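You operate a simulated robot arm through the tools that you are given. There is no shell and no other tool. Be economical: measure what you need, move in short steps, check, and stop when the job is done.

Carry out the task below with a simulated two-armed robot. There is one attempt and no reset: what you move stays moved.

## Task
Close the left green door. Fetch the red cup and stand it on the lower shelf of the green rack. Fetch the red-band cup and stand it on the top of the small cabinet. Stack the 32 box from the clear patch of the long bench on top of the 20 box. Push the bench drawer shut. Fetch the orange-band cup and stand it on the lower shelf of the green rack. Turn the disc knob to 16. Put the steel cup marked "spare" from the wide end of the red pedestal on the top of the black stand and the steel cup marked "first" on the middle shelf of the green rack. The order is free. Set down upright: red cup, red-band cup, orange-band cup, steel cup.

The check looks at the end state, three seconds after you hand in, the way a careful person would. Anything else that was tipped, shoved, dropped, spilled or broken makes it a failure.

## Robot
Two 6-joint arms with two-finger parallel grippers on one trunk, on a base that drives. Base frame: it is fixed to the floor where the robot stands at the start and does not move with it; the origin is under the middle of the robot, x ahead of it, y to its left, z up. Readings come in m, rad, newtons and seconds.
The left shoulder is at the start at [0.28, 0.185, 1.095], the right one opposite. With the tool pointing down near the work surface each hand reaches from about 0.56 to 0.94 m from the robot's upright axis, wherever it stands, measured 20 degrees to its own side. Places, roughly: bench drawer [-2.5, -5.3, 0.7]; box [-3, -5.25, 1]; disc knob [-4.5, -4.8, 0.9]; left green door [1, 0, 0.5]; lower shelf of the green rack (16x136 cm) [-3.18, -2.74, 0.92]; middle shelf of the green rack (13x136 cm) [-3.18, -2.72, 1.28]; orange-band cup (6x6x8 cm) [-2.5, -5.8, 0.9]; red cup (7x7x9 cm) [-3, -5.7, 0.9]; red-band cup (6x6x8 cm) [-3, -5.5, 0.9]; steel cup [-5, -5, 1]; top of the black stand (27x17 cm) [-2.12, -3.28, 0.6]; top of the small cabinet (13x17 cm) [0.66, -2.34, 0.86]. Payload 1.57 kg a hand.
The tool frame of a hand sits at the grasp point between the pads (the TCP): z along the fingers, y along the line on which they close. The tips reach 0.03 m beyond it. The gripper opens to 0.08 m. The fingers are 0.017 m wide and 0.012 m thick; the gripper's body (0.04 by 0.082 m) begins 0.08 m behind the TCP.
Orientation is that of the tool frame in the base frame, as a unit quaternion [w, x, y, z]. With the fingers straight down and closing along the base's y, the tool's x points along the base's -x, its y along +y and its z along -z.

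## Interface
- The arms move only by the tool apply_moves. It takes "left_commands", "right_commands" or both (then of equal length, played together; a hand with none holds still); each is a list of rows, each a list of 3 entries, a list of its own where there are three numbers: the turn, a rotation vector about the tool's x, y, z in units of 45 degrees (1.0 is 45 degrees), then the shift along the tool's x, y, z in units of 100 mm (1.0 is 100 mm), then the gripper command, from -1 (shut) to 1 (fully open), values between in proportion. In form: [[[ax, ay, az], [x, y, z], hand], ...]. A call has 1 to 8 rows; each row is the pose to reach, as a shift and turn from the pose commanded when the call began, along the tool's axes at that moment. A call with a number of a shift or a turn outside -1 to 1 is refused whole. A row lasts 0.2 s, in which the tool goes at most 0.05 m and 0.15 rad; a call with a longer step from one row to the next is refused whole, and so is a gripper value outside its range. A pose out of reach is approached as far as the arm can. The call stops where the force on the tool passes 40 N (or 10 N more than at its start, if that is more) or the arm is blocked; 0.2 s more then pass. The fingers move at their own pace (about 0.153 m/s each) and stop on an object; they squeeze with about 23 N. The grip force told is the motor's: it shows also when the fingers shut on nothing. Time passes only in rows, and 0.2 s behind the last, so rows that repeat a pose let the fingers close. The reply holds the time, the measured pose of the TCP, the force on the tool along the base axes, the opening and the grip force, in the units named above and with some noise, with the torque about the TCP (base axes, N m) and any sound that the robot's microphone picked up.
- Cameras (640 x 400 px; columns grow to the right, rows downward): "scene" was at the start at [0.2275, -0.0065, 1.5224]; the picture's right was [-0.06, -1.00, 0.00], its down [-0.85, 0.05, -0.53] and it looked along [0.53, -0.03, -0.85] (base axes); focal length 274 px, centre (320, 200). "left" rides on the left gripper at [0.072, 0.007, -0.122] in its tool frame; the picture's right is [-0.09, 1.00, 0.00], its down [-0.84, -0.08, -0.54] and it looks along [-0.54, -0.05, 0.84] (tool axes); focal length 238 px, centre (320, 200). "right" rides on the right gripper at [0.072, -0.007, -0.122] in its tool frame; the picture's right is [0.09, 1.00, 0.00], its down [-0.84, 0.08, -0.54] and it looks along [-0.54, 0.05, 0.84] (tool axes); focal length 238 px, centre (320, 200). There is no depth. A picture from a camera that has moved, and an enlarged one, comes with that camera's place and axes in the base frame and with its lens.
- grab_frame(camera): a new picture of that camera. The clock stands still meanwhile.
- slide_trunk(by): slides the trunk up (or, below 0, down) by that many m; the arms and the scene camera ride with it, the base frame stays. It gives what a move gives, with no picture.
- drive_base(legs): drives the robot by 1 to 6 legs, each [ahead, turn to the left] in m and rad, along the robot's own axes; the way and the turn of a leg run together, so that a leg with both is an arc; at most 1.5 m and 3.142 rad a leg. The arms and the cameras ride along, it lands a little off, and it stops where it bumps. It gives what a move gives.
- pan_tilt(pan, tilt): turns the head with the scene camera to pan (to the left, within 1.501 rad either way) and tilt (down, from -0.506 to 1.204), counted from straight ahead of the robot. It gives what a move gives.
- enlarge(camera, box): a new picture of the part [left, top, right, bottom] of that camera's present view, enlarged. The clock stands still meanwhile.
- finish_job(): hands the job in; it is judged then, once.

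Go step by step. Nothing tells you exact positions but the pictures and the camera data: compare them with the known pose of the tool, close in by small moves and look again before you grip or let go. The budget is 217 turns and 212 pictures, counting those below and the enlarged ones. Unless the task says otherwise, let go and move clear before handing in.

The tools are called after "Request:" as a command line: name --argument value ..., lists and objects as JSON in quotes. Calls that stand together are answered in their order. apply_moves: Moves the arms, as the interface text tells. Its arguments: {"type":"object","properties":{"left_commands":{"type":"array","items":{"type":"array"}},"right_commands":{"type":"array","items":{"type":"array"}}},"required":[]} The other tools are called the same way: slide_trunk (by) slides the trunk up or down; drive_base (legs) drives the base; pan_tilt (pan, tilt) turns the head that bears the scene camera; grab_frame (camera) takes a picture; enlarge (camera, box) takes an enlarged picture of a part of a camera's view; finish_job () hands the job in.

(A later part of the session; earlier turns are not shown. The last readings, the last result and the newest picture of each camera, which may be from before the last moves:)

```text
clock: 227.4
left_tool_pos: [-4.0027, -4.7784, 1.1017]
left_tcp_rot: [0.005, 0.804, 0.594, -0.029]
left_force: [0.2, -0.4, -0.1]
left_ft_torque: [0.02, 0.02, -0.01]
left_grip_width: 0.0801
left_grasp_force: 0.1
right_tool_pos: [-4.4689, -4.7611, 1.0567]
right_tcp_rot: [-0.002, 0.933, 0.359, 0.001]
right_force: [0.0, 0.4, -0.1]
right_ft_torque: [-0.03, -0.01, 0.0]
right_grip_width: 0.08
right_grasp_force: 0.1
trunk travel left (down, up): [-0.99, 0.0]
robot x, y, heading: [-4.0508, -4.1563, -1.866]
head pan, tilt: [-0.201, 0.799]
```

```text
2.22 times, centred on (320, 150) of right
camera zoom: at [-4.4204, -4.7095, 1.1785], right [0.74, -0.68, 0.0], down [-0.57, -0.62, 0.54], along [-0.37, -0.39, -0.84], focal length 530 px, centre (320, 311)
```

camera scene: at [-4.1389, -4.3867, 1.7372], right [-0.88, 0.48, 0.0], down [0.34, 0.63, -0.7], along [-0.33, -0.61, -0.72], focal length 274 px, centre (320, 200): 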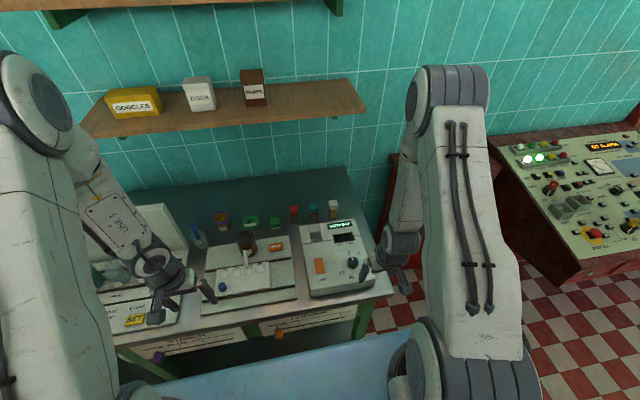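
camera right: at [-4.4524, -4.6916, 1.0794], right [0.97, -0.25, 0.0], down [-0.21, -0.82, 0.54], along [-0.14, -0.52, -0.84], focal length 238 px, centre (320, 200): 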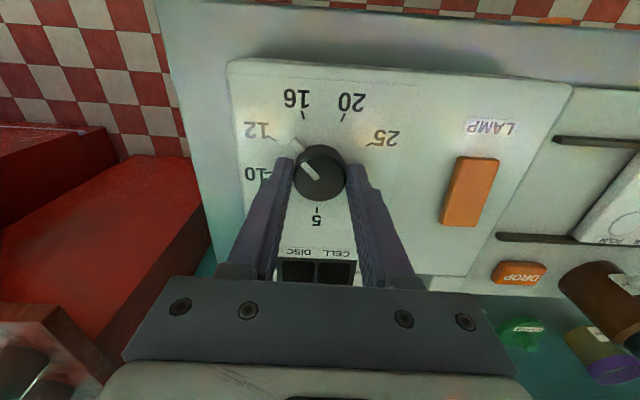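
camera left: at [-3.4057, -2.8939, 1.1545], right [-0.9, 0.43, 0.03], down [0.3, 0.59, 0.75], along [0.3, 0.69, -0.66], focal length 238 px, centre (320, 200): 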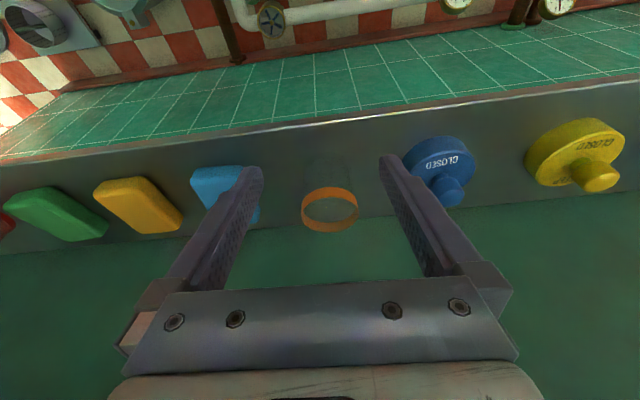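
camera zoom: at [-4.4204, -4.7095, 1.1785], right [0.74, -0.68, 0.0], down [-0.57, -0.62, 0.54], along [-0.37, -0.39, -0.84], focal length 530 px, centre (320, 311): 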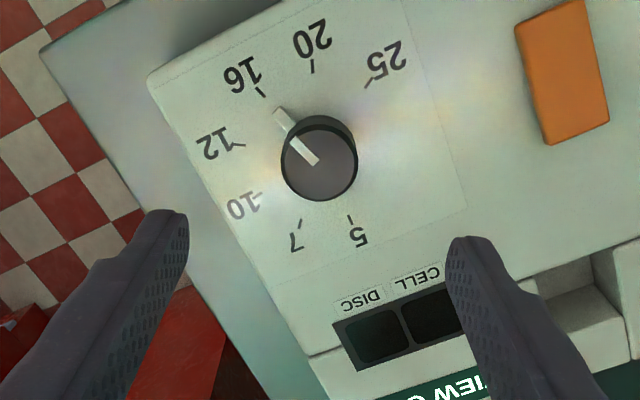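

The disc knob points at 16. Next the steel cups: I straighten the right hand, back off and approach the red pedestal.

Request:
apply_moves --right_commands '[[[0, 0, -0.18], [0, 0, -0.2], 1], [[0, 0, -0.36], [0, 0, -0.4], 1], [[0, 0, -0.54], [0, 0, -0.4], 1], [[0, 0, -0.7], [0, 0, -0.4], 1]]'

Request:
drive_base --legs '[[-0.4, 0], [0, -1.17], [0.77, 0], [0, 1.15]]'

Request:
pan_tilt --pan -0.1 --tilt 0.7

Request:
grab_frame --camera "scene"

Request:
enlarge --camera "scene" --box '[260, 130, 400, 240]'

```text
clock: 228.4
left_tool_pos: [-4.0048, -4.7785, 1.1015]
left_tcp_rot: [0.005, 0.804, 0.594, -0.03]
left_force: [0.7, -0.7, -0.4]
left_ft_torque: [0.02, 0.0, -0.02]
left_grip_width: 0.08
left_grasp_force: 0.0
right_tool_pos: [-4.4688, -4.7617, 1.0963]
right_tcp_rot: [-0.002, 0.8, 0.6, 0.002]
right_force: [0.3, -0.1, 0.2]
right_ft_torque: [-0.02, -0.01, -0.01]
right_grip_width: 0.0802
right_grasp_force: 0.2
trunk travel left (down, up): [-0.99, 0.0]
robot x, y, heading: [-4.0509, -4.1598, -1.866]
head pan, tilt: [-0.201, 0.799]
```

```text
clock: 240.5
left_tool_pos: [-4.6582, -4.4748, 1.1009]
left_tcp_rot: [0.005, 0.809, 0.587, -0.031]
left_force: [-0.4, 0.6, -0.4]
left_ft_torque: [0.02, -0.01, -0.01]
left_grip_width: 0.0801
left_grasp_force: 0.0
right_tool_pos: [-5.1229, -4.4506, 1.0968]
right_tcp_rot: [-0.003, 0.805, 0.593, 0.002]
right_force: [-0.9, 0.2, -0.6]
right_ft_torque: [-0.03, 0.01, 0.02]
right_grip_width: 0.0801
right_grasp_force: 0.0
trunk travel left (down, up): [-0.99, 0.0]
robot x, y, heading: [-4.6944, -3.8529, -1.885]
head pan, tilt: [-0.201, 0.799]
```

```text
clock: 241.2
left_tool_pos: [-4.6588, -4.476, 1.1006]
left_tcp_rot: [0.004, 0.809, 0.587, -0.03]
left_force: [-0.1, 0.4, 1.1]
left_ft_torque: [-0.01, 0.03, 0.03]
left_grip_width: 0.0802
left_grasp_force: 0.1
right_tool_pos: [-5.125, -4.4511, 1.0963]
right_tcp_rot: [-0.002, 0.806, 0.592, 0.001]
right_force: [0.3, -0.3, -0.4]
right_ft_torque: [0.0, -0.01, 0.02]
right_grip_width: 0.0802
right_grasp_force: 0.0
trunk travel left (down, up): [-0.99, 0.0]
robot x, y, heading: [-4.6957, -3.8568, -1.884]
head pan, tilt: [-0.099, 0.7]
```

```text
73 pictures are left
camera scene: at [-4.7801, -4.0888, 1.7454], right [-0.92, 0.4, 0.0], down [0.26, 0.59, -0.76], along [-0.31, -0.7, -0.64], focal length 274 px, centre (320, 200)
```

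scene: 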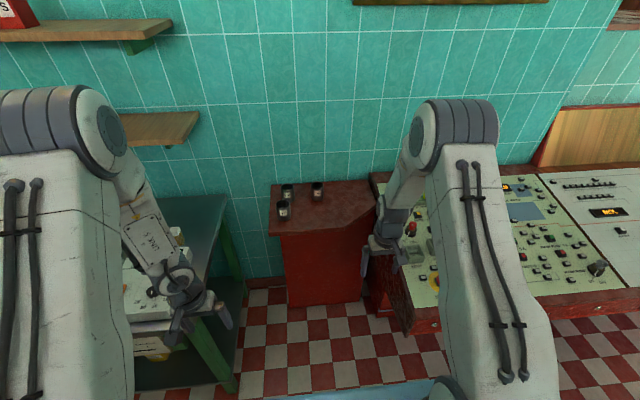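

```text
3.64 times, centred on (330, 185) of scene
camera zoom: at [-4.7801, -4.0888, 1.7454], right [-0.92, 0.4, 0.0], down [0.26, 0.59, -0.76], along [-0.31, -0.7, -0.64], focal length 995 px, centre (284, 254)
```

zoom: 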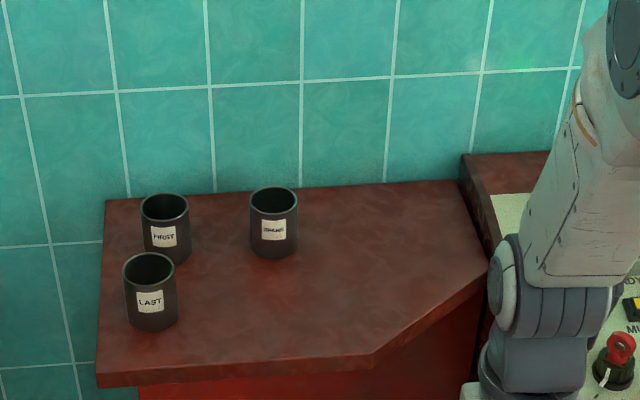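

FIRST, SPARE and LAST are labelled: LAST ≈(-4.99,-4.98), FIRST ≈(-5.05,-5.085), SPARE ≈(-5.18,-5.035), pedestal top ≈0.885. I drive straight ahead 0.47 to reach them.

Request:
drive_base --legs '[[0.47, 0]]'

Request:
apply_moves --left_commands '[[[0, -0.17, 0], [0, 0, -0.1], 1], [[0, -0.34, 0], [0, 0, -0.2], 1], [[0, -0.51, 0], [0, 0, -0.2], 1], [[0, -0.58, 0], [0, 0, -0.2], 1]]' --right_commands '[[[0, -0.17, 0], [0, 0, -0.1], 1], [[0, -0.34, 0], [0, 0, -0.2], 1], [[0, -0.51, 0], [0, 0, -0.2], 1], [[0, -0.66, 0], [0, 0, -0.2], 1]]'

Request:
grab_frame --camera "right"

Request:
grab_frame --camera "left"

```text
clock: 244.0
left_tool_pos: [-4.8051, -4.9268, 1.1011]
left_tcp_rot: [0.005, 0.81, 0.586, -0.03]
left_force: [0.2, 0.4, -1.0]
left_ft_torque: [-0.01, 0.01, 0.04]
left_grip_width: 0.0801
left_grasp_force: 0.1
right_tool_pos: [-5.2701, -4.9012, 1.0971]
right_tcp_rot: [-0.003, 0.807, 0.591, 0.002]
right_force: [-0.2, 0.8, -0.1]
right_ft_torque: [0.0, 0.02, 0.0]
right_grip_width: 0.08
right_grasp_force: 0.1
trunk travel left (down, up): [-0.99, 0.0]
robot x, y, heading: [-4.8411, -4.3079, -1.884]
head pan, tilt: [-0.099, 0.7]
```

```text
clock: 245.0
left_tool_pos: [-4.8352, -4.9666, 1.1479]
left_tcp_rot: [0.112, 0.781, 0.576, -0.215]
left_force: [-0.2, 0.1, -0.1]
left_ft_torque: [-0.01, 0.0, 0.02]
left_grip_width: 0.0802
left_grasp_force: 0.0
left hand out of reach, approached as far as the arm can: row 1, 2, 3, 4
right_tool_pos: [-5.2698, -4.9005, 1.1167]
right_tcp_rot: [0.151, 0.779, 0.573, -0.205]
right_force: [0.7, 0.5, 0.2]
right_ft_torque: [0.03, -0.01, 0.04]
right_grip_width: 0.0796
right_grasp_force: 0.1
right hand out of reach, approached as far as the arm can: row 2, 3
trunk travel left (down, up): [-0.99, 0.0]
robot x, y, heading: [-4.8402, -4.3051, -1.888]
head pan, tilt: [-0.099, 0.7]
```

```text
71 pictures are left
camera right: at [-5.2399, -4.7829, 1.1872], right [0.97, -0.22, -0.05], down [-0.06, -0.46, 0.88], along [-0.22, -0.86, -0.47], focal length 238 px, centre (320, 200)
```

right: 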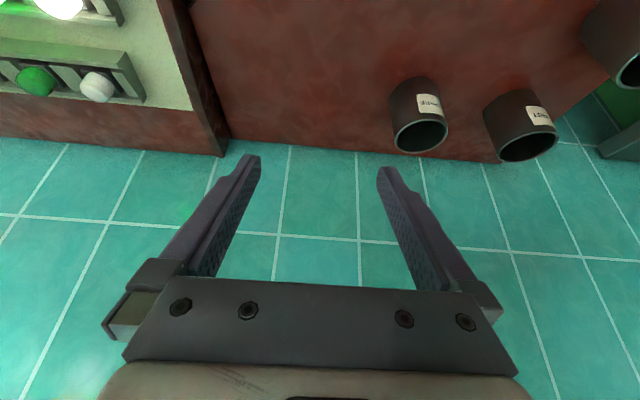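

```text
70 pictures are left
camera left: at [-4.7851, -4.8569, 1.2219], right [0.92, -0.39, -0.03], down [-0.17, -0.46, 0.87], along [-0.35, -0.8, -0.49], focal length 238 px, centre (320, 200)
```

left: 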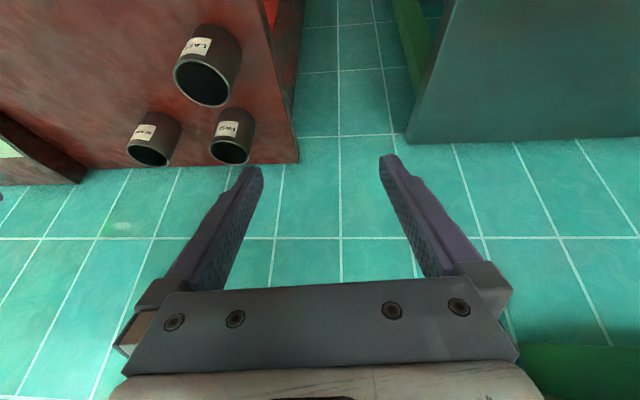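

I move the right hand over SPARE.

Request:
apply_moves --right_commands '[[[0, 0, 0], [-0.2, 0.3, 0.11], 1], [[0, 0, 0], [-0.4, 0.65, 0.22], 1], [[0, 0, 0], [-0.6, 1, 0.34], 1]]'

Request:
apply_moves --right_commands '[[[0, 0, 0], [-0.26, 0.3, 0.15], 1], [[0, 0, 0], [-0.1, 0.3, 0.5], 1], [[0, 0, 0], [0.1, 0.3, 0.85], 1]]'

Request:
grab_frame --camera "right"

```text
clock: 245.8
left_tool_pos: [-4.8343, -4.9664, 1.1483]
left_tcp_rot: [0.112, 0.781, 0.577, -0.213]
left_force: [0.0, 0.2, 0.1]
left_ft_torque: [0.02, 0.0, -0.01]
left_grip_width: 0.0802
left_grasp_force: 0.0
right_tool_pos: [-5.1938, -4.9955, 1.1177]
right_tcp_rot: [0.15, 0.779, 0.573, -0.205]
right_force: [-0.5, 0.4, -0.2]
right_ft_torque: [0.0, -0.01, -0.05]
right_grip_width: 0.0797
right_grasp_force: 0.1
trunk travel left (down, up): [-0.99, 0.0]
robot x, y, heading: [-4.8423, -4.3134, -1.888]
head pan, tilt: [-0.099, 0.7]
```

```text
clock: 246.6
left_tool_pos: [-4.8357, -4.9664, 1.1484]
left_tcp_rot: [0.111, 0.781, 0.576, -0.214]
left_force: [-0.2, -0.2, -0.3]
left_ft_torque: [-0.01, 0.03, -0.03]
left_grip_width: 0.0801
left_grasp_force: 0.1
right_tool_pos: [-5.1766, -5.0377, 1.0378]
right_tcp_rot: [0.15, 0.779, 0.573, -0.205]
right_force: [-0.3, -0.7, 0.0]
right_ft_torque: [0.01, 0.04, 0.0]
right_grip_width: 0.08
right_grasp_force: 0.0
trunk travel left (down, up): [-0.99, 0.0]
robot x, y, heading: [-4.8446, -4.3054, -1.885]
head pan, tilt: [-0.099, 0.7]
```

```text
69 pictures are left
camera right: at [-5.1457, -4.9191, 1.1077], right [0.97, -0.22, -0.05], down [-0.06, -0.46, 0.88], along [-0.22, -0.86, -0.47], focal length 238 px, centre (320, 200)
```

right: 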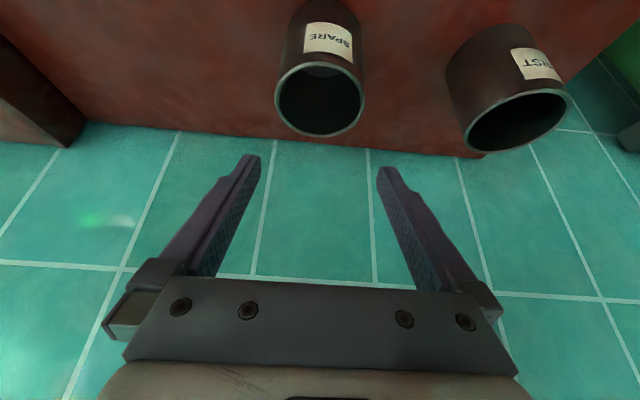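

Request:
apply_moves --right_commands '[[[0, 0, 0], [0.17, -0.03, 0.27], 1], [[0, 0, 0], [0.34, -0.03, 0.55], 1], [[0, 0, 0], [0.52, -0.03, 0.83], 1], [[0, 0, 0], [0.52, -0.03, 0.83], -1], [[0, 0, 0], [0.52, -0.03, 0.83], -1], [[0, 0, 0], [0.52, -0.03, 0.83], -1]]'

Request:
grab_frame --camera "right"

```text
clock: 248.0
left_tool_pos: [-4.8361, -4.9654, 1.1483]
left_tcp_rot: [0.11, 0.781, 0.576, -0.213]
left_force: [0.1, 0.1, 0.4]
left_ft_torque: [-0.01, 0.03, 0.01]
left_grip_width: 0.0803
left_grasp_force: 0.0
right_tool_pos: [-5.1774, -5.0317, 0.9391]
right_tcp_rot: [0.15, 0.78, 0.573, -0.204]
right_force: [-0.3, -1.0, 0.3]
right_ft_torque: [0.0, 0.0, 0.04]
right_grip_width: 0.0598
right_grasp_force: 23.2
trunk travel left (down, up): [-0.99, 0.0]
robot x, y, heading: [-4.8423, -4.3061, -1.885]
head pan, tilt: [-0.099, 0.7]
```

```text
68 pictures are left
camera right: at [-5.1478, -4.9132, 1.0096], right [0.97, -0.22, -0.05], down [-0.06, -0.47, 0.88], along [-0.22, -0.86, -0.47], focal length 238 px, centre (320, 200)
```

right: 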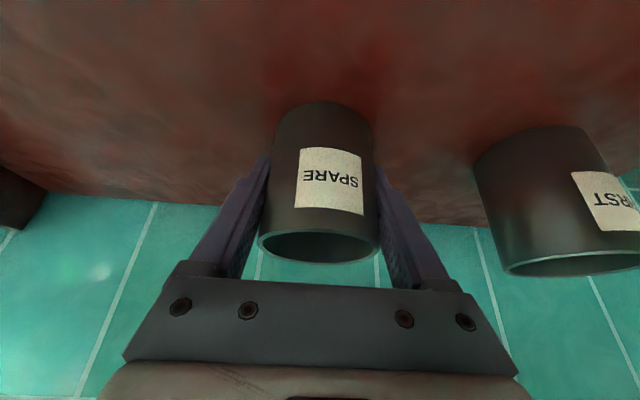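

SPARE is held. I lift it and move it aside to the right and back.

Request:
apply_moves --right_commands '[[[0, 0, 0], [-0.16, 0, -0.29], -1], [[0, 0, 0], [-0.33, 0, -0.58], -1], [[0, 0, 0], [-0.49, 0, -0.87], -1]]'

Request:
apply_moves --right_commands '[[[0, 0, 0], [0.1, -0.2, -0.35], -1], [[0, 0, 0], [0.4, -0.4, -0.6], -1], [[0, 0, 0], [0.75, -0.6, -0.75], -1]]'

Request:
grab_frame --camera "left"

```text
clock: 248.8
left_tool_pos: [-4.8357, -4.9663, 1.1491]
left_tcp_rot: [0.111, 0.781, 0.577, -0.213]
left_force: [0.1, 0.1, 0.4]
left_ft_torque: [-0.01, -0.01, 0.0]
left_grip_width: 0.0801
left_grasp_force: 0.0
right_tool_pos: [-5.1781, -5.0301, 1.0401]
right_tcp_rot: [0.15, 0.779, 0.573, -0.205]
right_force: [-0.4, 0.3, -0.6]
right_ft_torque: [-0.02, -0.01, 0.03]
right_grip_width: 0.0599
right_grasp_force: 22.6
trunk travel left (down, up): [-0.99, 0.0]
robot x, y, heading: [-4.8412, -4.3071, -1.882]
head pan, tilt: [-0.099, 0.7]
```

```text
clock: 249.6
left_tool_pos: [-4.8354, -4.9669, 1.1484]
left_tcp_rot: [0.111, 0.781, 0.576, -0.214]
left_force: [0.1, -0.4, 0.8]
left_ft_torque: [-0.02, 0.01, -0.02]
left_grip_width: 0.08
left_grasp_force: 0.1
right_tool_pos: [-5.2039, -4.9157, 1.0681]
right_tcp_rot: [0.15, 0.78, 0.572, -0.205]
right_force: [0.3, -0.2, -1.6]
right_ft_torque: [-0.02, -0.01, -0.02]
right_grip_width: 0.0599
right_grasp_force: 23.3
trunk travel left (down, up): [-0.99, 0.0]
robot x, y, heading: [-4.8407, -4.3031, -1.882]
head pan, tilt: [-0.099, 0.7]
```

```text
67 pictures are left
camera left: at [-4.7851, -4.8566, 1.222], right [0.92, -0.39, -0.03], down [-0.17, -0.46, 0.87], along [-0.35, -0.8, -0.49], focal length 238 px, centre (320, 200)
```

left: 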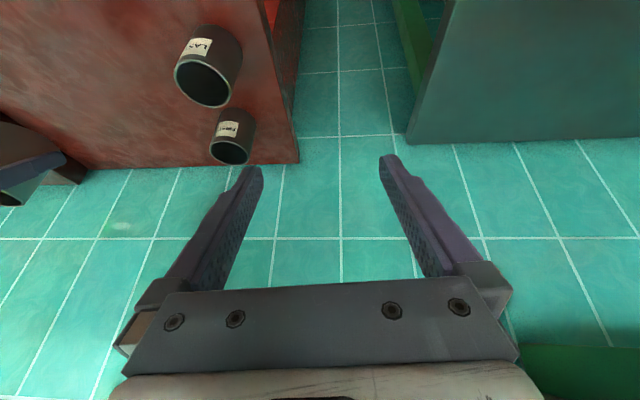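

Now the left hand goes over FIRST, also levelling a small roll.

Request:
apply_moves --left_commands '[[[-0.05, 0, 0], [-0.24, -0.27, 0.15], 1], [[-0.103, 0, 0], [-0.48, -0.54, 0.29], 1], [[-0.103, 0, 0], [-0.72, -0.8, 0.44], 1]]'

Request:
apply_moves --left_commands '[[[0, 0, 0], [-0.24, -0.27, 0.12], 1], [[0, 0, 0], [-0.48, -0.54, 0.25], 1], [[0, 0, 0], [-0.72, -0.8, 0.375], 1]]'

Request:
grab_frame --camera "left"

```text
clock: 250.4
left_tool_pos: [-4.8544, -5.0218, 1.1391]
left_tcp_rot: [0.088, 0.79, 0.575, -0.19]
left_force: [0.4, -0.9, 0.0]
left_ft_torque: [-0.05, -0.02, 0.02]
left_grip_width: 0.0796
left_grasp_force: 0.1
left hand out of reach, approached as far as the arm can: row 1, 2, 3
right_tool_pos: [-5.2047, -4.9172, 1.0671]
right_tcp_rot: [0.149, 0.779, 0.573, -0.205]
right_force: [0.1, 0.2, 0.0]
right_ft_torque: [0.01, -0.05, 0.0]
right_grip_width: 0.0601
right_grasp_force: 22.4
trunk travel left (down, up): [-0.99, 0.0]
robot x, y, heading: [-4.8399, -4.3046, -1.887]
head pan, tilt: [-0.099, 0.7]
```

```text
clock: 251.2
left_tool_pos: [-4.8262, -5.0607, 1.1434]
left_tcp_rot: [0.139, 0.778, 0.581, -0.193]
left_force: [-0.4, -0.3, 0.2]
left_ft_torque: [0.0, 0.0, -0.01]
left_grip_width: 0.0799
left_grasp_force: 0.1
left hand out of reach, approached as far as the arm can: row 1, 2, 3
right_tool_pos: [-5.204, -4.9166, 1.0676]
right_tcp_rot: [0.149, 0.78, 0.572, -0.205]
right_force: [0.3, 0.0, -0.8]
right_ft_torque: [0.0, -0.01, -0.01]
right_grip_width: 0.0602
right_grasp_force: 22.9
trunk travel left (down, up): [-0.99, 0.0]
robot x, y, heading: [-4.8403, -4.3057, -1.881]
head pan, tilt: [-0.099, 0.7]
```

```text
66 pictures are left
camera left: at [-4.7837, -4.9478, 1.2167], right [0.93, -0.36, 0.04], down [-0.21, -0.45, 0.87], along [-0.3, -0.82, -0.5], focal length 238 px, centre (320, 200)
```

left: 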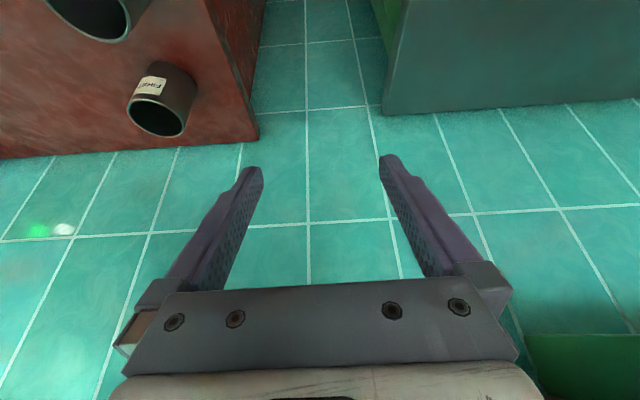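

The left arm can't get that far inward. I turn the robot slightly right so FIRST comes to its natural side.

Request:
drive_base --legs '[[-0.03, 0], [0, -0.22]]'

Request:
grab_frame --camera "left"

Request:
grab_frame --camera "scene"

```text
clock: 252.8
left_tool_pos: [-4.9836, -5.016, 1.1427]
left_tcp_rot: [0.117, 0.838, 0.491, -0.206]
left_force: [0.5, -0.4, 0.3]
left_ft_torque: [-0.02, 0.02, 0.02]
left_grip_width: 0.0797
left_grasp_force: 0.0
right_tool_pos: [-5.321, -4.7934, 1.069]
right_tcp_rot: [0.125, 0.838, 0.482, -0.221]
right_force: [0.3, -0.8, -0.7]
right_ft_torque: [0.0, 0.01, -0.01]
right_grip_width: 0.0601
right_grasp_force: 23.2
trunk travel left (down, up): [-0.99, 0.0]
robot x, y, heading: [-4.8299, -4.2786, -2.104]
head pan, tilt: [-0.099, 0.7]
```

```text
65 pictures are left
camera left: at [-4.9168, -4.9159, 1.2167], right [0.83, -0.56, 0.04], down [-0.3, -0.39, 0.87], along [-0.47, -0.73, -0.5], focal length 238 px, centre (320, 200)
```

left: 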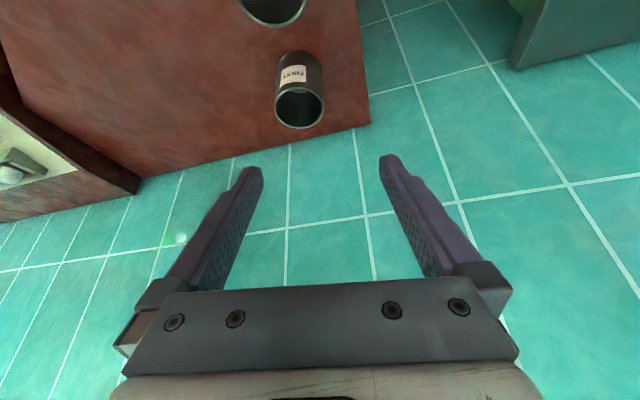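

```text
64 pictures are left
camera scene: at [-4.9662, -4.4872, 1.7454], right [-0.8, 0.59, 0.0], down [0.38, 0.52, -0.76], along [-0.45, -0.62, -0.64], focal length 274 px, centre (320, 200)
```

scene: 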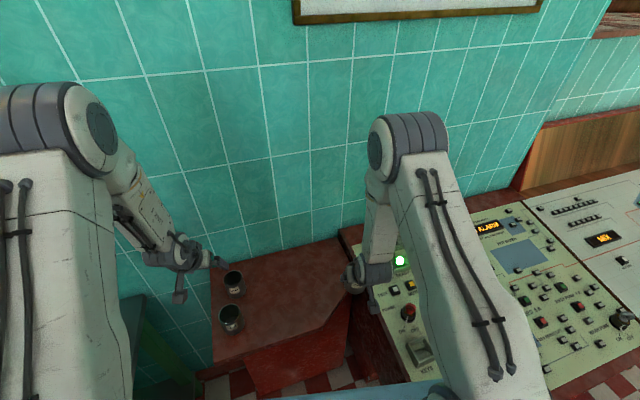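

FIRST is at ≈(-5.044,-5.075). I move over it and partly down.

Request:
apply_moves --left_commands '[[[0, 0, 0], [-0.36, -0.12, 0.19], 1], [[0, 0, 0], [-0.72, -0.235, 0.37], 1], [[0, 0, 0], [-0.55, -0.235, 0.69], 1], [[0, 0, 0], [-0.4, -0.235, 0.99], 1]]'

Request:
grab_frame --camera "left"

```text
clock: 253.8
left_tool_pos: [-5.0425, -5.0784, 1.0737]
left_tcp_rot: [0.112, 0.839, 0.49, -0.209]
left_force: [0.5, -0.4, -0.9]
left_ft_torque: [0.0, 0.03, 0.02]
left_grip_width: 0.0798
left_grasp_force: 0.1
right_tool_pos: [-5.3192, -4.7936, 1.068]
right_tcp_rot: [0.126, 0.838, 0.483, -0.221]
right_force: [0.0, 0.2, -0.7]
right_ft_torque: [0.03, 0.0, -0.02]
right_grip_width: 0.0602
right_grasp_force: 22.8
trunk travel left (down, up): [-0.99, 0.0]
robot x, y, heading: [-4.832, -4.2768, -2.108]
head pan, tilt: [-0.099, 0.7]
```

```text
63 pictures are left
camera left: at [-4.9758, -4.978, 1.1477], right [0.83, -0.56, 0.03], down [-0.3, -0.4, 0.87], along [-0.48, -0.72, -0.5], focal length 238 px, centre (320, 200)
```

left: 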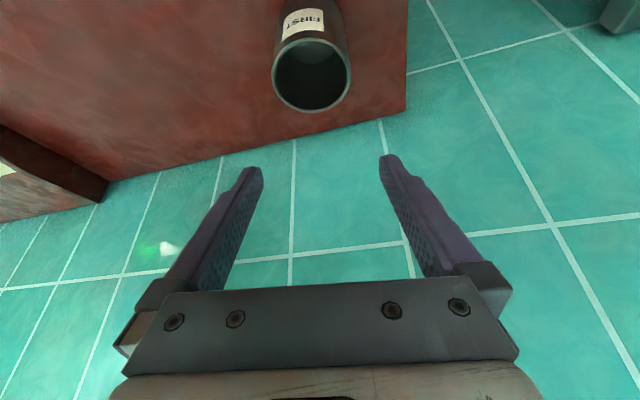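

Request:
apply_moves --left_commands '[[[0, 0, 0], [0.15, -0.04, 0.22], 1], [[0, 0, 0], [0.28, -0.04, 0.45], 1], [[0, 0, 0], [0.42, -0.04, 0.68], 1]]'

Request:
grab_frame --camera "left"

```text
clock: 254.6
left_tool_pos: [-5.0166, -5.08, 0.9933]
left_tcp_rot: [0.112, 0.842, 0.484, -0.209]
left_force: [0.3, 0.2, 0.4]
left_ft_torque: [-0.01, 0.02, -0.06]
left_grip_width: 0.0799
left_grasp_force: 0.0
left hand out of reach, approached as far as the arm can: row 1, 2, 3
right_tool_pos: [-5.3197, -4.7945, 1.067]
right_tcp_rot: [0.126, 0.839, 0.482, -0.22]
right_force: [-0.8, 0.7, -0.8]
right_ft_torque: [0.0, 0.04, 0.04]
right_grip_width: 0.0601
right_grasp_force: 23.4
trunk travel left (down, up): [-0.99, 0.0]
robot x, y, heading: [-4.8312, -4.2819, -2.101]
head pan, tilt: [-0.099, 0.7]
```

```text
62 pictures are left
camera left: at [-4.9484, -4.9807, 1.0677], right [0.82, -0.57, 0.03], down [-0.31, -0.39, 0.87], along [-0.49, -0.72, -0.5], focal length 238 px, centre (320, 200)
```

left: 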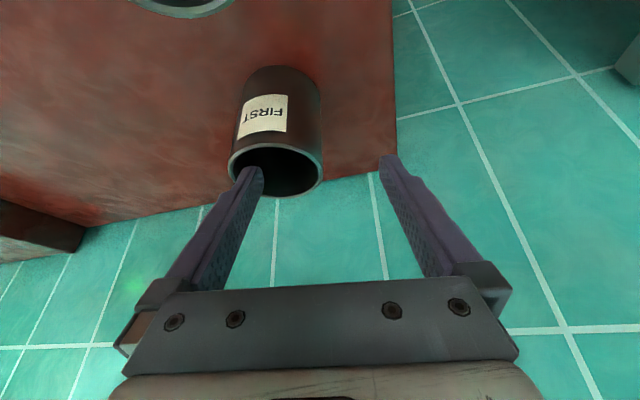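

The left arm hits a joint limit at this tilt. I raise it a little, reduce the tilt, and re-centre.

Request:
apply_moves --left_commands '[[[0, 0, 0], [-0.18, 0, -0.35], 1], [[0, 0.15, 0], [-0.22, -0.15, -0.32], 1], [[0, 0.3, 0], [-0.22, -0.28, -0.32], 1], [[0, 0.3, 0], [-0.22, -0.28, -0.32], 1]]'

Request:
grab_frame --camera "left"

```text
clock: 255.6
left_tool_pos: [-5.0471, -5.0731, 1.0342]
left_tcp_rot: [0.061, 0.852, 0.494, -0.16]
left_force: [-0.1, -0.8, 0.0]
left_ft_torque: [0.02, 0.02, -0.03]
left_grip_width: 0.0798
left_grasp_force: 0.0
left hand out of reach, approached as far as the arm can: row 1, 3, 4
right_tool_pos: [-5.3199, -4.7929, 1.0667]
right_tcp_rot: [0.125, 0.838, 0.483, -0.22]
right_force: [-0.9, -1.2, -0.9]
right_ft_torque: [-0.01, 0.01, 0.02]
right_grip_width: 0.0603
right_grasp_force: 22.8
trunk travel left (down, up): [-0.99, 0.0]
robot x, y, heading: [-4.8334, -4.2795, -2.105]
head pan, tilt: [-0.099, 0.7]
```

```text
61 pictures are left
camera left: at [-4.9813, -4.9854, 1.1237], right [0.82, -0.58, -0.02], down [-0.34, -0.51, 0.79], along [-0.47, -0.64, -0.61], focal length 238 px, centre (320, 200)
```

left: 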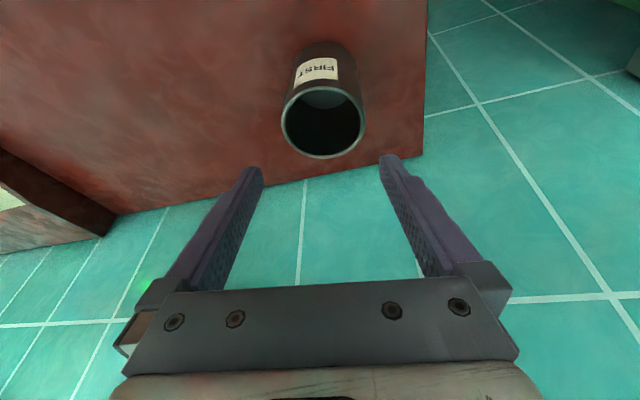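

Aligned over FIRST with ~20° tilt. I go down in two small steps.

Request:
apply_moves --left_commands '[[[0, 0, 0], [0.08, 0.01, 0.23], 1], [[0, 0, 0], [0.16, 0.03, 0.47], 1]]'

Request:
grab_frame --camera "left"

```text
clock: 256.2
left_tool_pos: [-5.0389, -5.0673, 0.9836]
left_tcp_rot: [0.059, 0.855, 0.504, -0.108]
left_force: [0.5, 0.5, 0.3]
left_ft_torque: [0.01, 0.02, -0.01]
left_grip_width: 0.0801
left_grasp_force: 0.1
left hand out of reach, approached as far as the arm can: row 1
right_tool_pos: [-5.3203, -4.7938, 1.0677]
right_tcp_rot: [0.126, 0.838, 0.483, -0.22]
right_force: [0.2, -0.6, -0.3]
right_ft_torque: [0.0, 0.0, 0.0]
right_grip_width: 0.0602
right_grasp_force: 23.2
trunk travel left (down, up): [-0.99, 0.0]
robot x, y, heading: [-4.8299, -4.2765, -2.11]
head pan, tilt: [-0.099, 0.7]
```

```text
60 pictures are left
camera left: at [-4.9834, -4.9847, 1.0835], right [0.83, -0.56, 0.01], down [-0.39, -0.56, 0.73], along [-0.4, -0.61, -0.68], focal length 238 px, centre (320, 200)
```

left: 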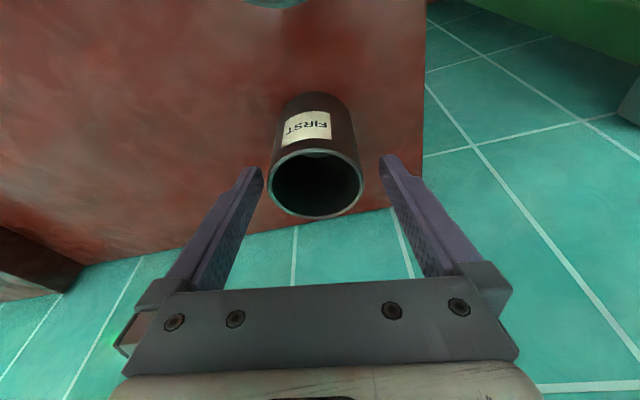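

Request:
apply_moves --left_commands '[[[0, 0, 0], [-0.05, -0.02, 0.2], 1], [[0, 0, 0], [0, -0.02, 0.41], 1], [[0, 0, 0], [0, -0.02, 0.41], 1]]'

Request:
grab_frame --camera "left"

```text
clock: 257.0
left_tool_pos: [-5.0464, -5.0757, 0.9439]
left_tcp_rot: [0.059, 0.856, 0.501, -0.108]
left_force: [0.0, -0.6, -0.6]
left_ft_torque: [0.02, -0.01, -0.02]
left_grip_width: 0.0798
left_grasp_force: 0.1
right_tool_pos: [-5.3204, -4.7936, 1.0675]
right_tcp_rot: [0.125, 0.838, 0.482, -0.221]
right_force: [-0.8, 0.1, -0.2]
right_ft_torque: [0.03, 0.01, 0.02]
right_grip_width: 0.06
right_grasp_force: 22.2
trunk travel left (down, up): [-0.99, 0.0]
robot x, y, heading: [-4.8291, -4.2785, -2.103]
head pan, tilt: [-0.099, 0.7]
```

```text
59 pictures are left
camera left: at [-4.9896, -4.9932, 1.0436], right [0.82, -0.57, 0.02], down [-0.4, -0.56, 0.73], along [-0.4, -0.61, -0.68], focal length 238 px, centre (320, 200)
```

left: 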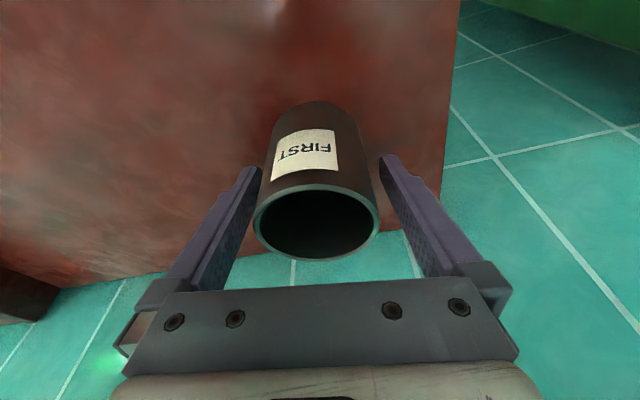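

Request:
apply_moves --left_commands '[[[0, 0, 0], [0, 0, 0], -1], [[0, 0, 0], [0, 0, 0], -1], [[0, 0, 0], [0, 0, 0], -1], [[0, 0, 0], [-0.1, 0, -0.4], -1], [[0, 0, 0], [-0.2, 0, -0.8], -1], [[0, 0, 0], [-0.24, 0, -0.97], -1]]'

Request:
apply_moves --left_commands '[[[0, 0, 0], [0.3, 0.1, -0.2], -1], [[0, 0, 0], [0.6, 0.2, -0.4], -1], [[0, 0, 0], [0.9, 0.3, -0.4], -1]]'

Request:
grab_frame --camera "left"

Request:
grab_frame --camera "scene"

```text
clock: 258.4
left_tool_pos: [-5.0454, -5.0754, 1.0438]
left_tcp_rot: [0.059, 0.857, 0.501, -0.107]
left_force: [0.9, 1.1, -0.8]
left_ft_torque: [0.02, 0.01, -0.05]
left_grip_width: 0.0603
left_grasp_force: 22.8
right_tool_pos: [-5.3203, -4.7944, 1.0685]
right_tcp_rot: [0.126, 0.838, 0.483, -0.22]
right_force: [0.3, -0.8, -1.1]
right_ft_torque: [0.03, 0.0, 0.0]
right_grip_width: 0.0601
right_grasp_force: 22.1
trunk travel left (down, up): [-0.99, 0.0]
robot x, y, heading: [-4.8315, -4.2802, -2.105]
head pan, tilt: [-0.099, 0.7]
```

```text
clock: 259.2
left_tool_pos: [-4.9908, -5.0178, 1.0634]
left_tcp_rot: [0.05, 0.859, 0.498, -0.108]
left_force: [0.4, 0.1, -1.1]
left_ft_torque: [0.02, 0.04, -0.05]
left_grip_width: 0.0604
left_grasp_force: 23.5
left hand out of reach, approached as far as the arm can: row 2, 3
right_tool_pos: [-5.3199, -4.7943, 1.0668]
right_tcp_rot: [0.127, 0.838, 0.483, -0.22]
right_force: [0.1, -0.3, -0.5]
right_ft_torque: [-0.01, -0.03, 0.03]
right_grip_width: 0.0599
right_grasp_force: 23.5
trunk travel left (down, up): [-0.99, 0.0]
robot x, y, heading: [-4.8321, -4.2771, -2.106]
head pan, tilt: [-0.099, 0.7]
```

```text
58 pictures are left
camera left: at [-4.9326, -4.9378, 1.164], right [0.82, -0.58, 0.0], down [-0.4, -0.56, 0.73], along [-0.42, -0.59, -0.69], focal length 238 px, centre (320, 200)
```

left: 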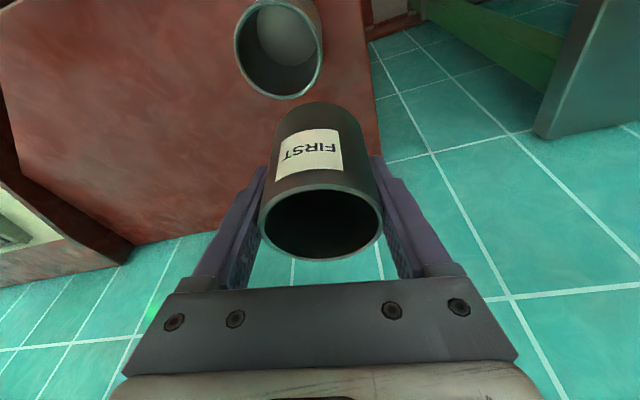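

```text
57 pictures are left
camera scene: at [-4.9659, -4.4873, 1.7454], right [-0.8, 0.59, 0.0], down [0.38, 0.52, -0.76], along [-0.45, -0.62, -0.64], focal length 274 px, centre (320, 200)
```

scene: 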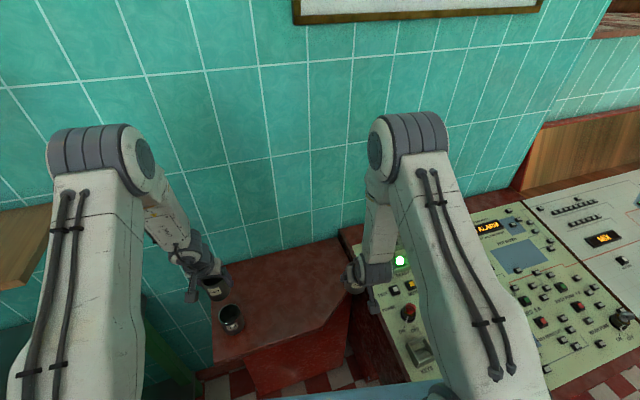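

Both steel cups are held. I back away from the pedestal and drive to the rack to stage in front of the free left part of the middle shelf.

Request:
drive_base --legs '[[-0.5, 0], [0, 2.054], [0.98, 0], [0, 1.308]]'

Request:
pan_tilt --pan 0.1 --tilt 0.5

Request:
grab_frame --camera "scene"

```text
clock: 275.0
left_tool_pos: [-3.5861, -3.1465, 1.0626]
left_tcp_rot: [0.102, -0.585, 0.802, 0.06]
left_force: [0.8, -0.2, -0.8]
left_ft_torque: [-0.02, 0.02, -0.01]
left_grip_width: 0.06
left_grasp_force: 23.1
right_tool_pos: [-3.2173, -3.3, 1.0682]
right_tcp_rot: [0.206, -0.566, 0.784, 0.148]
right_force: [-0.2, -0.2, -1.5]
right_ft_torque: [-0.02, 0.02, 0.0]
right_grip_width: 0.06
right_grasp_force: 23.2
trunk travel left (down, up): [-0.99, 0.0]
robot x, y, heading: [-3.5901, -3.9035, 1.241]
head pan, tilt: [-0.099, 0.7]
```

```text
clock: 275.7
left_tool_pos: [-3.5857, -3.1462, 1.0644]
left_tcp_rot: [0.104, -0.586, 0.802, 0.061]
left_force: [1.1, 0.4, -0.6]
left_ft_torque: [0.0, -0.04, -0.01]
left_grip_width: 0.0602
left_grasp_force: 23.1
right_tool_pos: [-3.2163, -3.2997, 1.0682]
right_tcp_rot: [0.206, -0.566, 0.785, 0.148]
right_force: [-0.2, -0.1, -0.4]
right_ft_torque: [0.03, 0.03, 0.01]
right_grip_width: 0.0603
right_grasp_force: 23.3
trunk travel left (down, up): [-0.99, 0.0]
robot x, y, heading: [-3.5913, -3.9011, 1.242]
head pan, tilt: [0.099, 0.499]
```

```text
56 pictures are left
camera scene: at [-3.5188, -3.6653, 1.7631], right [0.97, -0.23, 0.0], down [-0.11, -0.47, -0.88], along [0.2, 0.85, -0.48], focal length 274 px, centre (320, 200)
```

scene: 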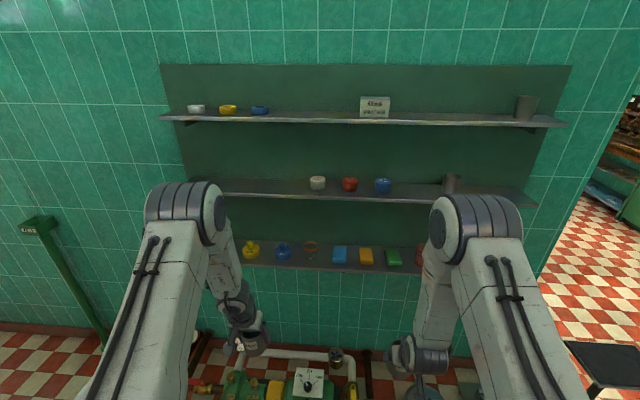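

The left part of the middle shelf is free. I raise FIRST to above the middle-shelf height while still away from the rack.

Request:
apply_moves --left_commands '[[[0, 0, 0], [-0.08, 0, -0.33], -1], [[0, 0, 0], [-0.16, 0, -0.66], -1], [[0, 0, 0], [-0.24, 0, -0.98], -1]]'

Request:
apply_moves --left_commands '[[[0, 0, 0], [-0.08, 0, -0.33], -1], [[0, 0, 0], [-0.16, 0, -0.66], -1], [[0, 0, 0], [-0.24, 0, -0.98], -1]]'

Request:
apply_moves --left_commands '[[[0, 0, 0], [-0.08, 0, -0.33], -1], [[0, 0, 0], [-0.16, 0, -0.66], -1], [[0, 0, 0], [-0.24, 0, -0.98], -1]]'

Request:
grab_frame --camera "left"

```text
clock: 276.5
left_tool_pos: [-3.5875, -3.1451, 1.1637]
left_tcp_rot: [0.104, -0.586, 0.801, 0.061]
left_force: [-0.3, 0.1, -0.4]
left_ft_torque: [0.01, 0.0, 0.01]
left_grip_width: 0.0602
left_grasp_force: 23.1
right_tool_pos: [-3.2169, -3.2995, 1.0678]
right_tcp_rot: [0.206, -0.567, 0.784, 0.148]
right_force: [-0.2, -0.2, -1.1]
right_ft_torque: [0.01, -0.02, 0.0]
right_grip_width: 0.0602
right_grasp_force: 22.5
trunk travel left (down, up): [-0.99, 0.0]
robot x, y, heading: [-3.5886, -3.9011, 1.243]
head pan, tilt: [0.099, 0.499]
```

```text
clock: 277.3
left_tool_pos: [-3.5892, -3.1445, 1.2662]
left_tcp_rot: [0.103, -0.586, 0.801, 0.06]
left_force: [-0.5, -0.1, -1.4]
left_ft_torque: [-0.01, -0.02, 0.03]
left_grip_width: 0.0602
left_grasp_force: 23.4
right_tool_pos: [-3.2174, -3.298, 1.0687]
right_tcp_rot: [0.207, -0.566, 0.784, 0.148]
right_force: [-0.7, -0.5, -1.8]
right_ft_torque: [-0.03, -0.03, -0.03]
right_grip_width: 0.0602
right_grasp_force: 23.3
trunk travel left (down, up): [-0.99, 0.0]
robot x, y, heading: [-3.5905, -3.9054, 1.24]
head pan, tilt: [0.099, 0.499]
```

```text
clock: 278.1
left_tool_pos: [-3.593, -3.1454, 1.3663]
left_tcp_rot: [0.104, -0.585, 0.802, 0.062]
left_force: [0.2, 0.3, -0.9]
left_ft_torque: [0.04, 0.01, -0.02]
left_grip_width: 0.0599
left_grasp_force: 22.8
right_tool_pos: [-3.2174, -3.3002, 1.0682]
right_tcp_rot: [0.206, -0.566, 0.785, 0.147]
right_force: [0.7, -0.3, -1.1]
right_ft_torque: [0.01, -0.01, 0.02]
right_grip_width: 0.0601
right_grasp_force: 23.2
trunk travel left (down, up): [-0.99, 0.0]
robot x, y, heading: [-3.5907, -3.8973, 1.241]
head pan, tilt: [0.099, 0.499]
```

```text
55 pictures are left
camera left: at [-3.6301, -3.2361, 1.4665], right [-0.92, 0.39, 0.0], down [0.27, 0.63, 0.73], along [0.28, 0.67, -0.69], focal length 238 px, centre (320, 200)
```

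left: 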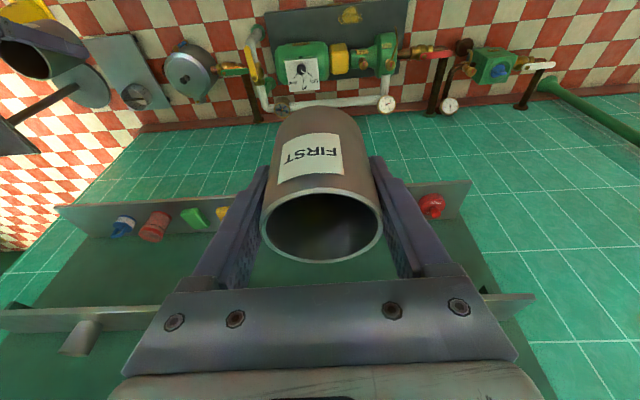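

The top shelf is low over the middle one (~0.26 m), so FIRST needs a more tilted grip than my left arm has. I'll go to the black stand, set SPARE there, put FIRST beside it temporarily and re-grip it tilted with the right hand.

Request:
drive_base --legs '[[0, -1.429], [1.0, 0], [0.873, 0], [0, 1.336], [1.097, 0], [0, 1.99]]'

Request:
pan_tilt --pan 0.0 --tilt 0.95

Request:
grab_frame --camera "scene"

```text
clock: 304.3
left_tool_pos: [-2.0146, -3.514, 1.3652]
left_tcp_rot: [-0.01, 0.993, 0.02, -0.12]
left_force: [0.2, 0.2, -0.7]
left_ft_torque: [-0.02, -0.02, -0.01]
left_grip_width: 0.0601
left_grasp_force: 22.4
right_tool_pos: [-1.9979, -3.1075, 1.0687]
right_tcp_rot: [0.003, 0.967, 0.013, -0.254]
right_force: [0.2, 1.5, -1.3]
right_ft_torque: [0.02, -0.02, -0.01]
right_grip_width: 0.06
right_grasp_force: 23.0
trunk travel left (down, up): [-0.99, 0.0]
robot x, y, heading: [-1.3032, -3.2571, -3.124]
head pan, tilt: [0.099, 0.499]
```

```text
clock: 305.2
left_tool_pos: [-2.0146, -3.5138, 1.3653]
left_tcp_rot: [-0.01, 0.993, 0.02, -0.12]
left_force: [0.2, 0.2, -0.9]
left_ft_torque: [0.01, -0.01, -0.01]
left_grip_width: 0.0599
left_grasp_force: 23.4
right_tool_pos: [-1.9983, -3.108, 1.0677]
right_tcp_rot: [0.002, 0.967, 0.012, -0.254]
right_force: [0.6, 0.2, -1.2]
right_ft_torque: [0.0, -0.01, 0.0]
right_grip_width: 0.0598
right_grasp_force: 22.8
trunk travel left (down, up): [-0.99, 0.0]
robot x, y, heading: [-1.3002, -3.252, -3.125]
head pan, tilt: [0.0, 0.949]
```

```text
54 pictures are left
camera scene: at [-1.5373, -3.2596, 1.7257], right [-0.02, 1.0, 0.0], down [0.81, 0.02, -0.58], along [-0.58, -0.01, -0.81], focal length 274 px, centre (320, 200)
```

scene: 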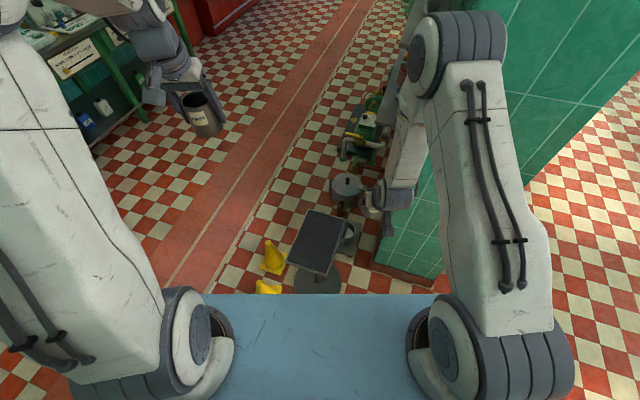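

The stand's top is centred at (-2.118,-3.282), long axis along the room axis. I turn slightly left, lower the trunk and look with the right camera.

Request:
drive_base --legs '[[0, 0.2]]'

Request:
slide_trunk --by -0.35

Request:
grab_frame --camera "right"

```text
clock: 306.4
left_tool_pos: [-1.9483, -3.6508, 1.3658]
left_tcp_rot: [0.002, 0.986, 0.119, -0.119]
left_force: [-0.2, -0.8, -1.0]
left_ft_torque: [-0.01, 0.04, 0.03]
left_grip_width: 0.0599
left_grasp_force: 23.1
right_tool_pos: [-2.0124, -3.2495, 1.0677]
right_tcp_rot: [0.028, 0.961, 0.111, -0.252]
right_force: [-0.3, -0.8, -1.3]
right_ft_torque: [-0.03, -0.03, 0.03]
right_grip_width: 0.0602
right_grasp_force: 23.1
trunk travel left (down, up): [-0.99, 0.0]
robot x, y, heading: [-1.3, -3.2543, -2.924]
head pan, tilt: [0.0, 0.949]
```

```text
clock: 309.8
left_tool_pos: [-1.9494, -3.6501, 1.0159]
left_tcp_rot: [0.003, 0.986, 0.119, -0.12]
left_force: [0.5, 0.9, -1.3]
left_ft_torque: [0.02, -0.01, 0.0]
left_grip_width: 0.0602
left_grasp_force: 23.3
right_tool_pos: [-2.0126, -3.2497, 0.7178]
right_tcp_rot: [0.028, 0.961, 0.11, -0.253]
right_force: [0.2, -0.4, -1.2]
right_ft_torque: [0.02, 0.01, -0.03]
right_grip_width: 0.0598
right_grasp_force: 22.6
trunk travel left (down, up): [-0.64, 0.35]
robot x, y, heading: [-1.3018, -3.2522, -2.92]
head pan, tilt: [0.0, 0.949]
```

```text
53 pictures are left
camera right: at [-1.895, -3.216, 0.7881], right [0.3, -0.95, -0.05], down [-0.43, -0.18, 0.88], along [-0.85, -0.25, -0.47], focal length 238 px, centre (320, 200)
```

right: 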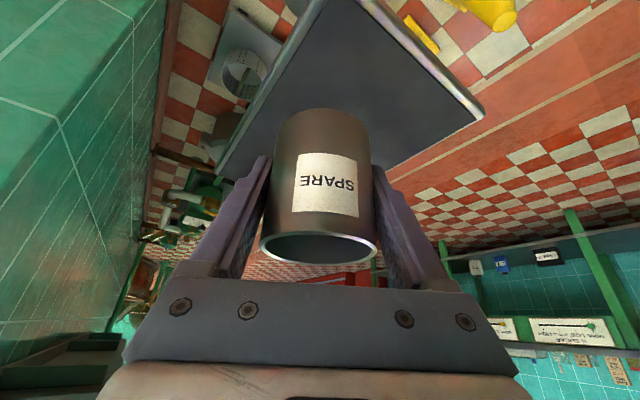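

Request:
apply_moves --right_commands '[[[0, 0, 0], [-0.33, -0.05, 0.19], -1], [[0, 0, 0], [-0.66, -0.09, 0.37], -1]]'

Request:
apply_moves --right_commands '[[[0, 0, 0], [-0.33, -0.05, 0.19], -1], [[0, 0, 0], [-0.66, -0.09, 0.37], -1]]'

Request:
apply_moves --right_commands '[[[0, 0, 0], [0.12, 0, 0.22], -1], [[0, 0, 0], [0.22, 0, 0.39], -1], [[0, 0, 0], [0.26, 0, 0.46], -1]]'

Request:
grab_frame --camera "right"

```text
clock: 310.4
left_tool_pos: [-1.9475, -3.6496, 1.0153]
left_tcp_rot: [0.002, 0.986, 0.119, -0.12]
left_force: [-0.5, -0.8, -1.0]
left_ft_torque: [0.01, 0.01, 0.04]
left_grip_width: 0.0598
left_grasp_force: 23.1
right_tool_pos: [-2.0884, -3.2575, 0.7173]
right_tcp_rot: [0.027, 0.961, 0.11, -0.253]
right_force: [-0.3, 1.0, -0.7]
right_ft_torque: [-0.01, 0.0, 0.01]
right_grip_width: 0.0598
right_grasp_force: 22.5
trunk travel left (down, up): [-0.64, 0.35]
robot x, y, heading: [-1.3031, -3.2556, -2.919]
head pan, tilt: [0.0, 0.949]
```

```text
clock: 311.0
left_tool_pos: [-1.9484, -3.6493, 1.0153]
left_tcp_rot: [0.002, 0.986, 0.119, -0.12]
left_force: [0.7, 0.9, -1.1]
left_ft_torque: [-0.02, -0.04, -0.01]
left_grip_width: 0.0603
left_grasp_force: 22.7
right_tool_pos: [-2.1644, -3.2654, 0.7176]
right_tcp_rot: [0.028, 0.961, 0.11, -0.253]
right_force: [-0.2, 0.0, -0.4]
right_ft_torque: [-0.03, 0.0, 0.02]
right_grip_width: 0.0599
right_grasp_force: 23.0
trunk travel left (down, up): [-0.64, 0.35]
robot x, y, heading: [-1.3053, -3.2526, -2.922]
head pan, tilt: [0.0, 0.949]
```

```text
clock: 311.8
left_tool_pos: [-1.9499, -3.6501, 1.0148]
left_tcp_rot: [0.003, 0.986, 0.119, -0.119]
left_force: [-0.3, 0.2, -0.3]
left_ft_torque: [0.0, -0.02, 0.0]
left_grip_width: 0.0602
left_grasp_force: 22.8
right_tool_pos: [-2.1639, -3.2665, 0.6645]
right_tcp_rot: [0.029, 0.961, 0.111, -0.252]
right_force: [-0.5, 0.1, -0.3]
right_ft_torque: [-0.01, -0.01, -0.02]
right_grip_width: 0.0599
right_grasp_force: 22.9
trunk travel left (down, up): [-0.64, 0.35]
robot x, y, heading: [-1.3028, -3.2561, -2.926]
head pan, tilt: [0.0, 0.949]
```

```text
52 pictures are left
camera right: at [-2.0467, -3.2325, 0.7352], right [0.3, -0.95, -0.05], down [-0.43, -0.18, 0.88], along [-0.85, -0.25, -0.47], focal length 238 px, centre (320, 200)
```

right: 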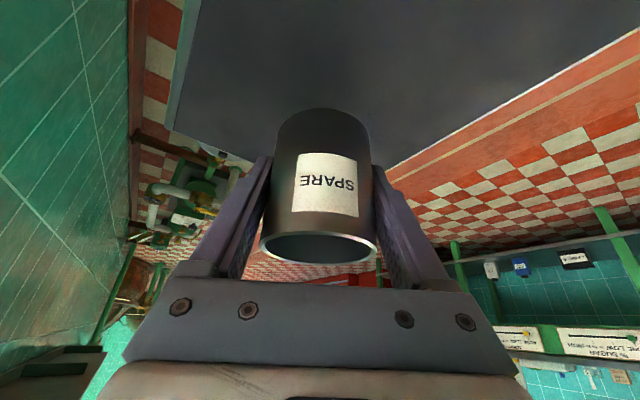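

SPARE is over the tray with margin. I lower to contact.

Request:
apply_moves --right_commands '[[[0, 0, 0], [0.03, 0, 0.05], -1], [[0, 0, 0], [0.05, 0, 0.09], -1], [[0, 0, 0], [0.064, 0, 0.115], -1]]'

```text
clock: 312.6
left_tool_pos: [-1.949, -3.6501, 1.0161]
left_tcp_rot: [0.003, 0.986, 0.119, -0.12]
left_force: [-0.2, 0.3, -0.4]
left_ft_torque: [-0.01, -0.01, -0.01]
left_grip_width: 0.0599
left_grasp_force: 22.3
right_tool_pos: [-2.1654, -3.2655, 0.6516]
right_tcp_rot: [0.028, 0.961, 0.11, -0.253]
right_force: [0.3, -0.4, -1.5]
right_ft_torque: [-0.02, 0.01, 0.01]
right_grip_width: 0.0603
right_grasp_force: 23.2
trunk travel left (down, up): [-0.64, 0.35]
robot x, y, heading: [-1.3017, -3.2521, -2.922]
head pan, tilt: [0.0, 0.949]
```

Request:
apply_moves --right_commands '[[[0, 0, 0], [0.015, 0, 0.026], -1], [[0, 0, 0], [0.03, 0, 0.05], -1], [[0, 0, 0], [0.045, 0, 0.08], -1]]'

```text
clock: 313.4
left_tool_pos: [-1.9468, -3.6506, 1.0158]
left_tcp_rot: [0.002, 0.986, 0.119, -0.12]
left_force: [-0.3, 0.3, -2.2]
left_ft_torque: [0.01, 0.0, -0.02]
left_grip_width: 0.0599
left_grasp_force: 22.8
right_tool_pos: [-2.1628, -3.2659, 0.6432]
right_tcp_rot: [0.028, 0.961, 0.11, -0.253]
right_force: [-0.7, -0.4, -0.9]
right_ft_torque: [0.02, 0.0, -0.03]
right_grip_width: 0.06
right_grasp_force: 23.1
trunk travel left (down, up): [-0.64, 0.35]
robot x, y, heading: [-1.3033, -3.2568, -2.923]
head pan, tilt: [0.0, 0.949]
```

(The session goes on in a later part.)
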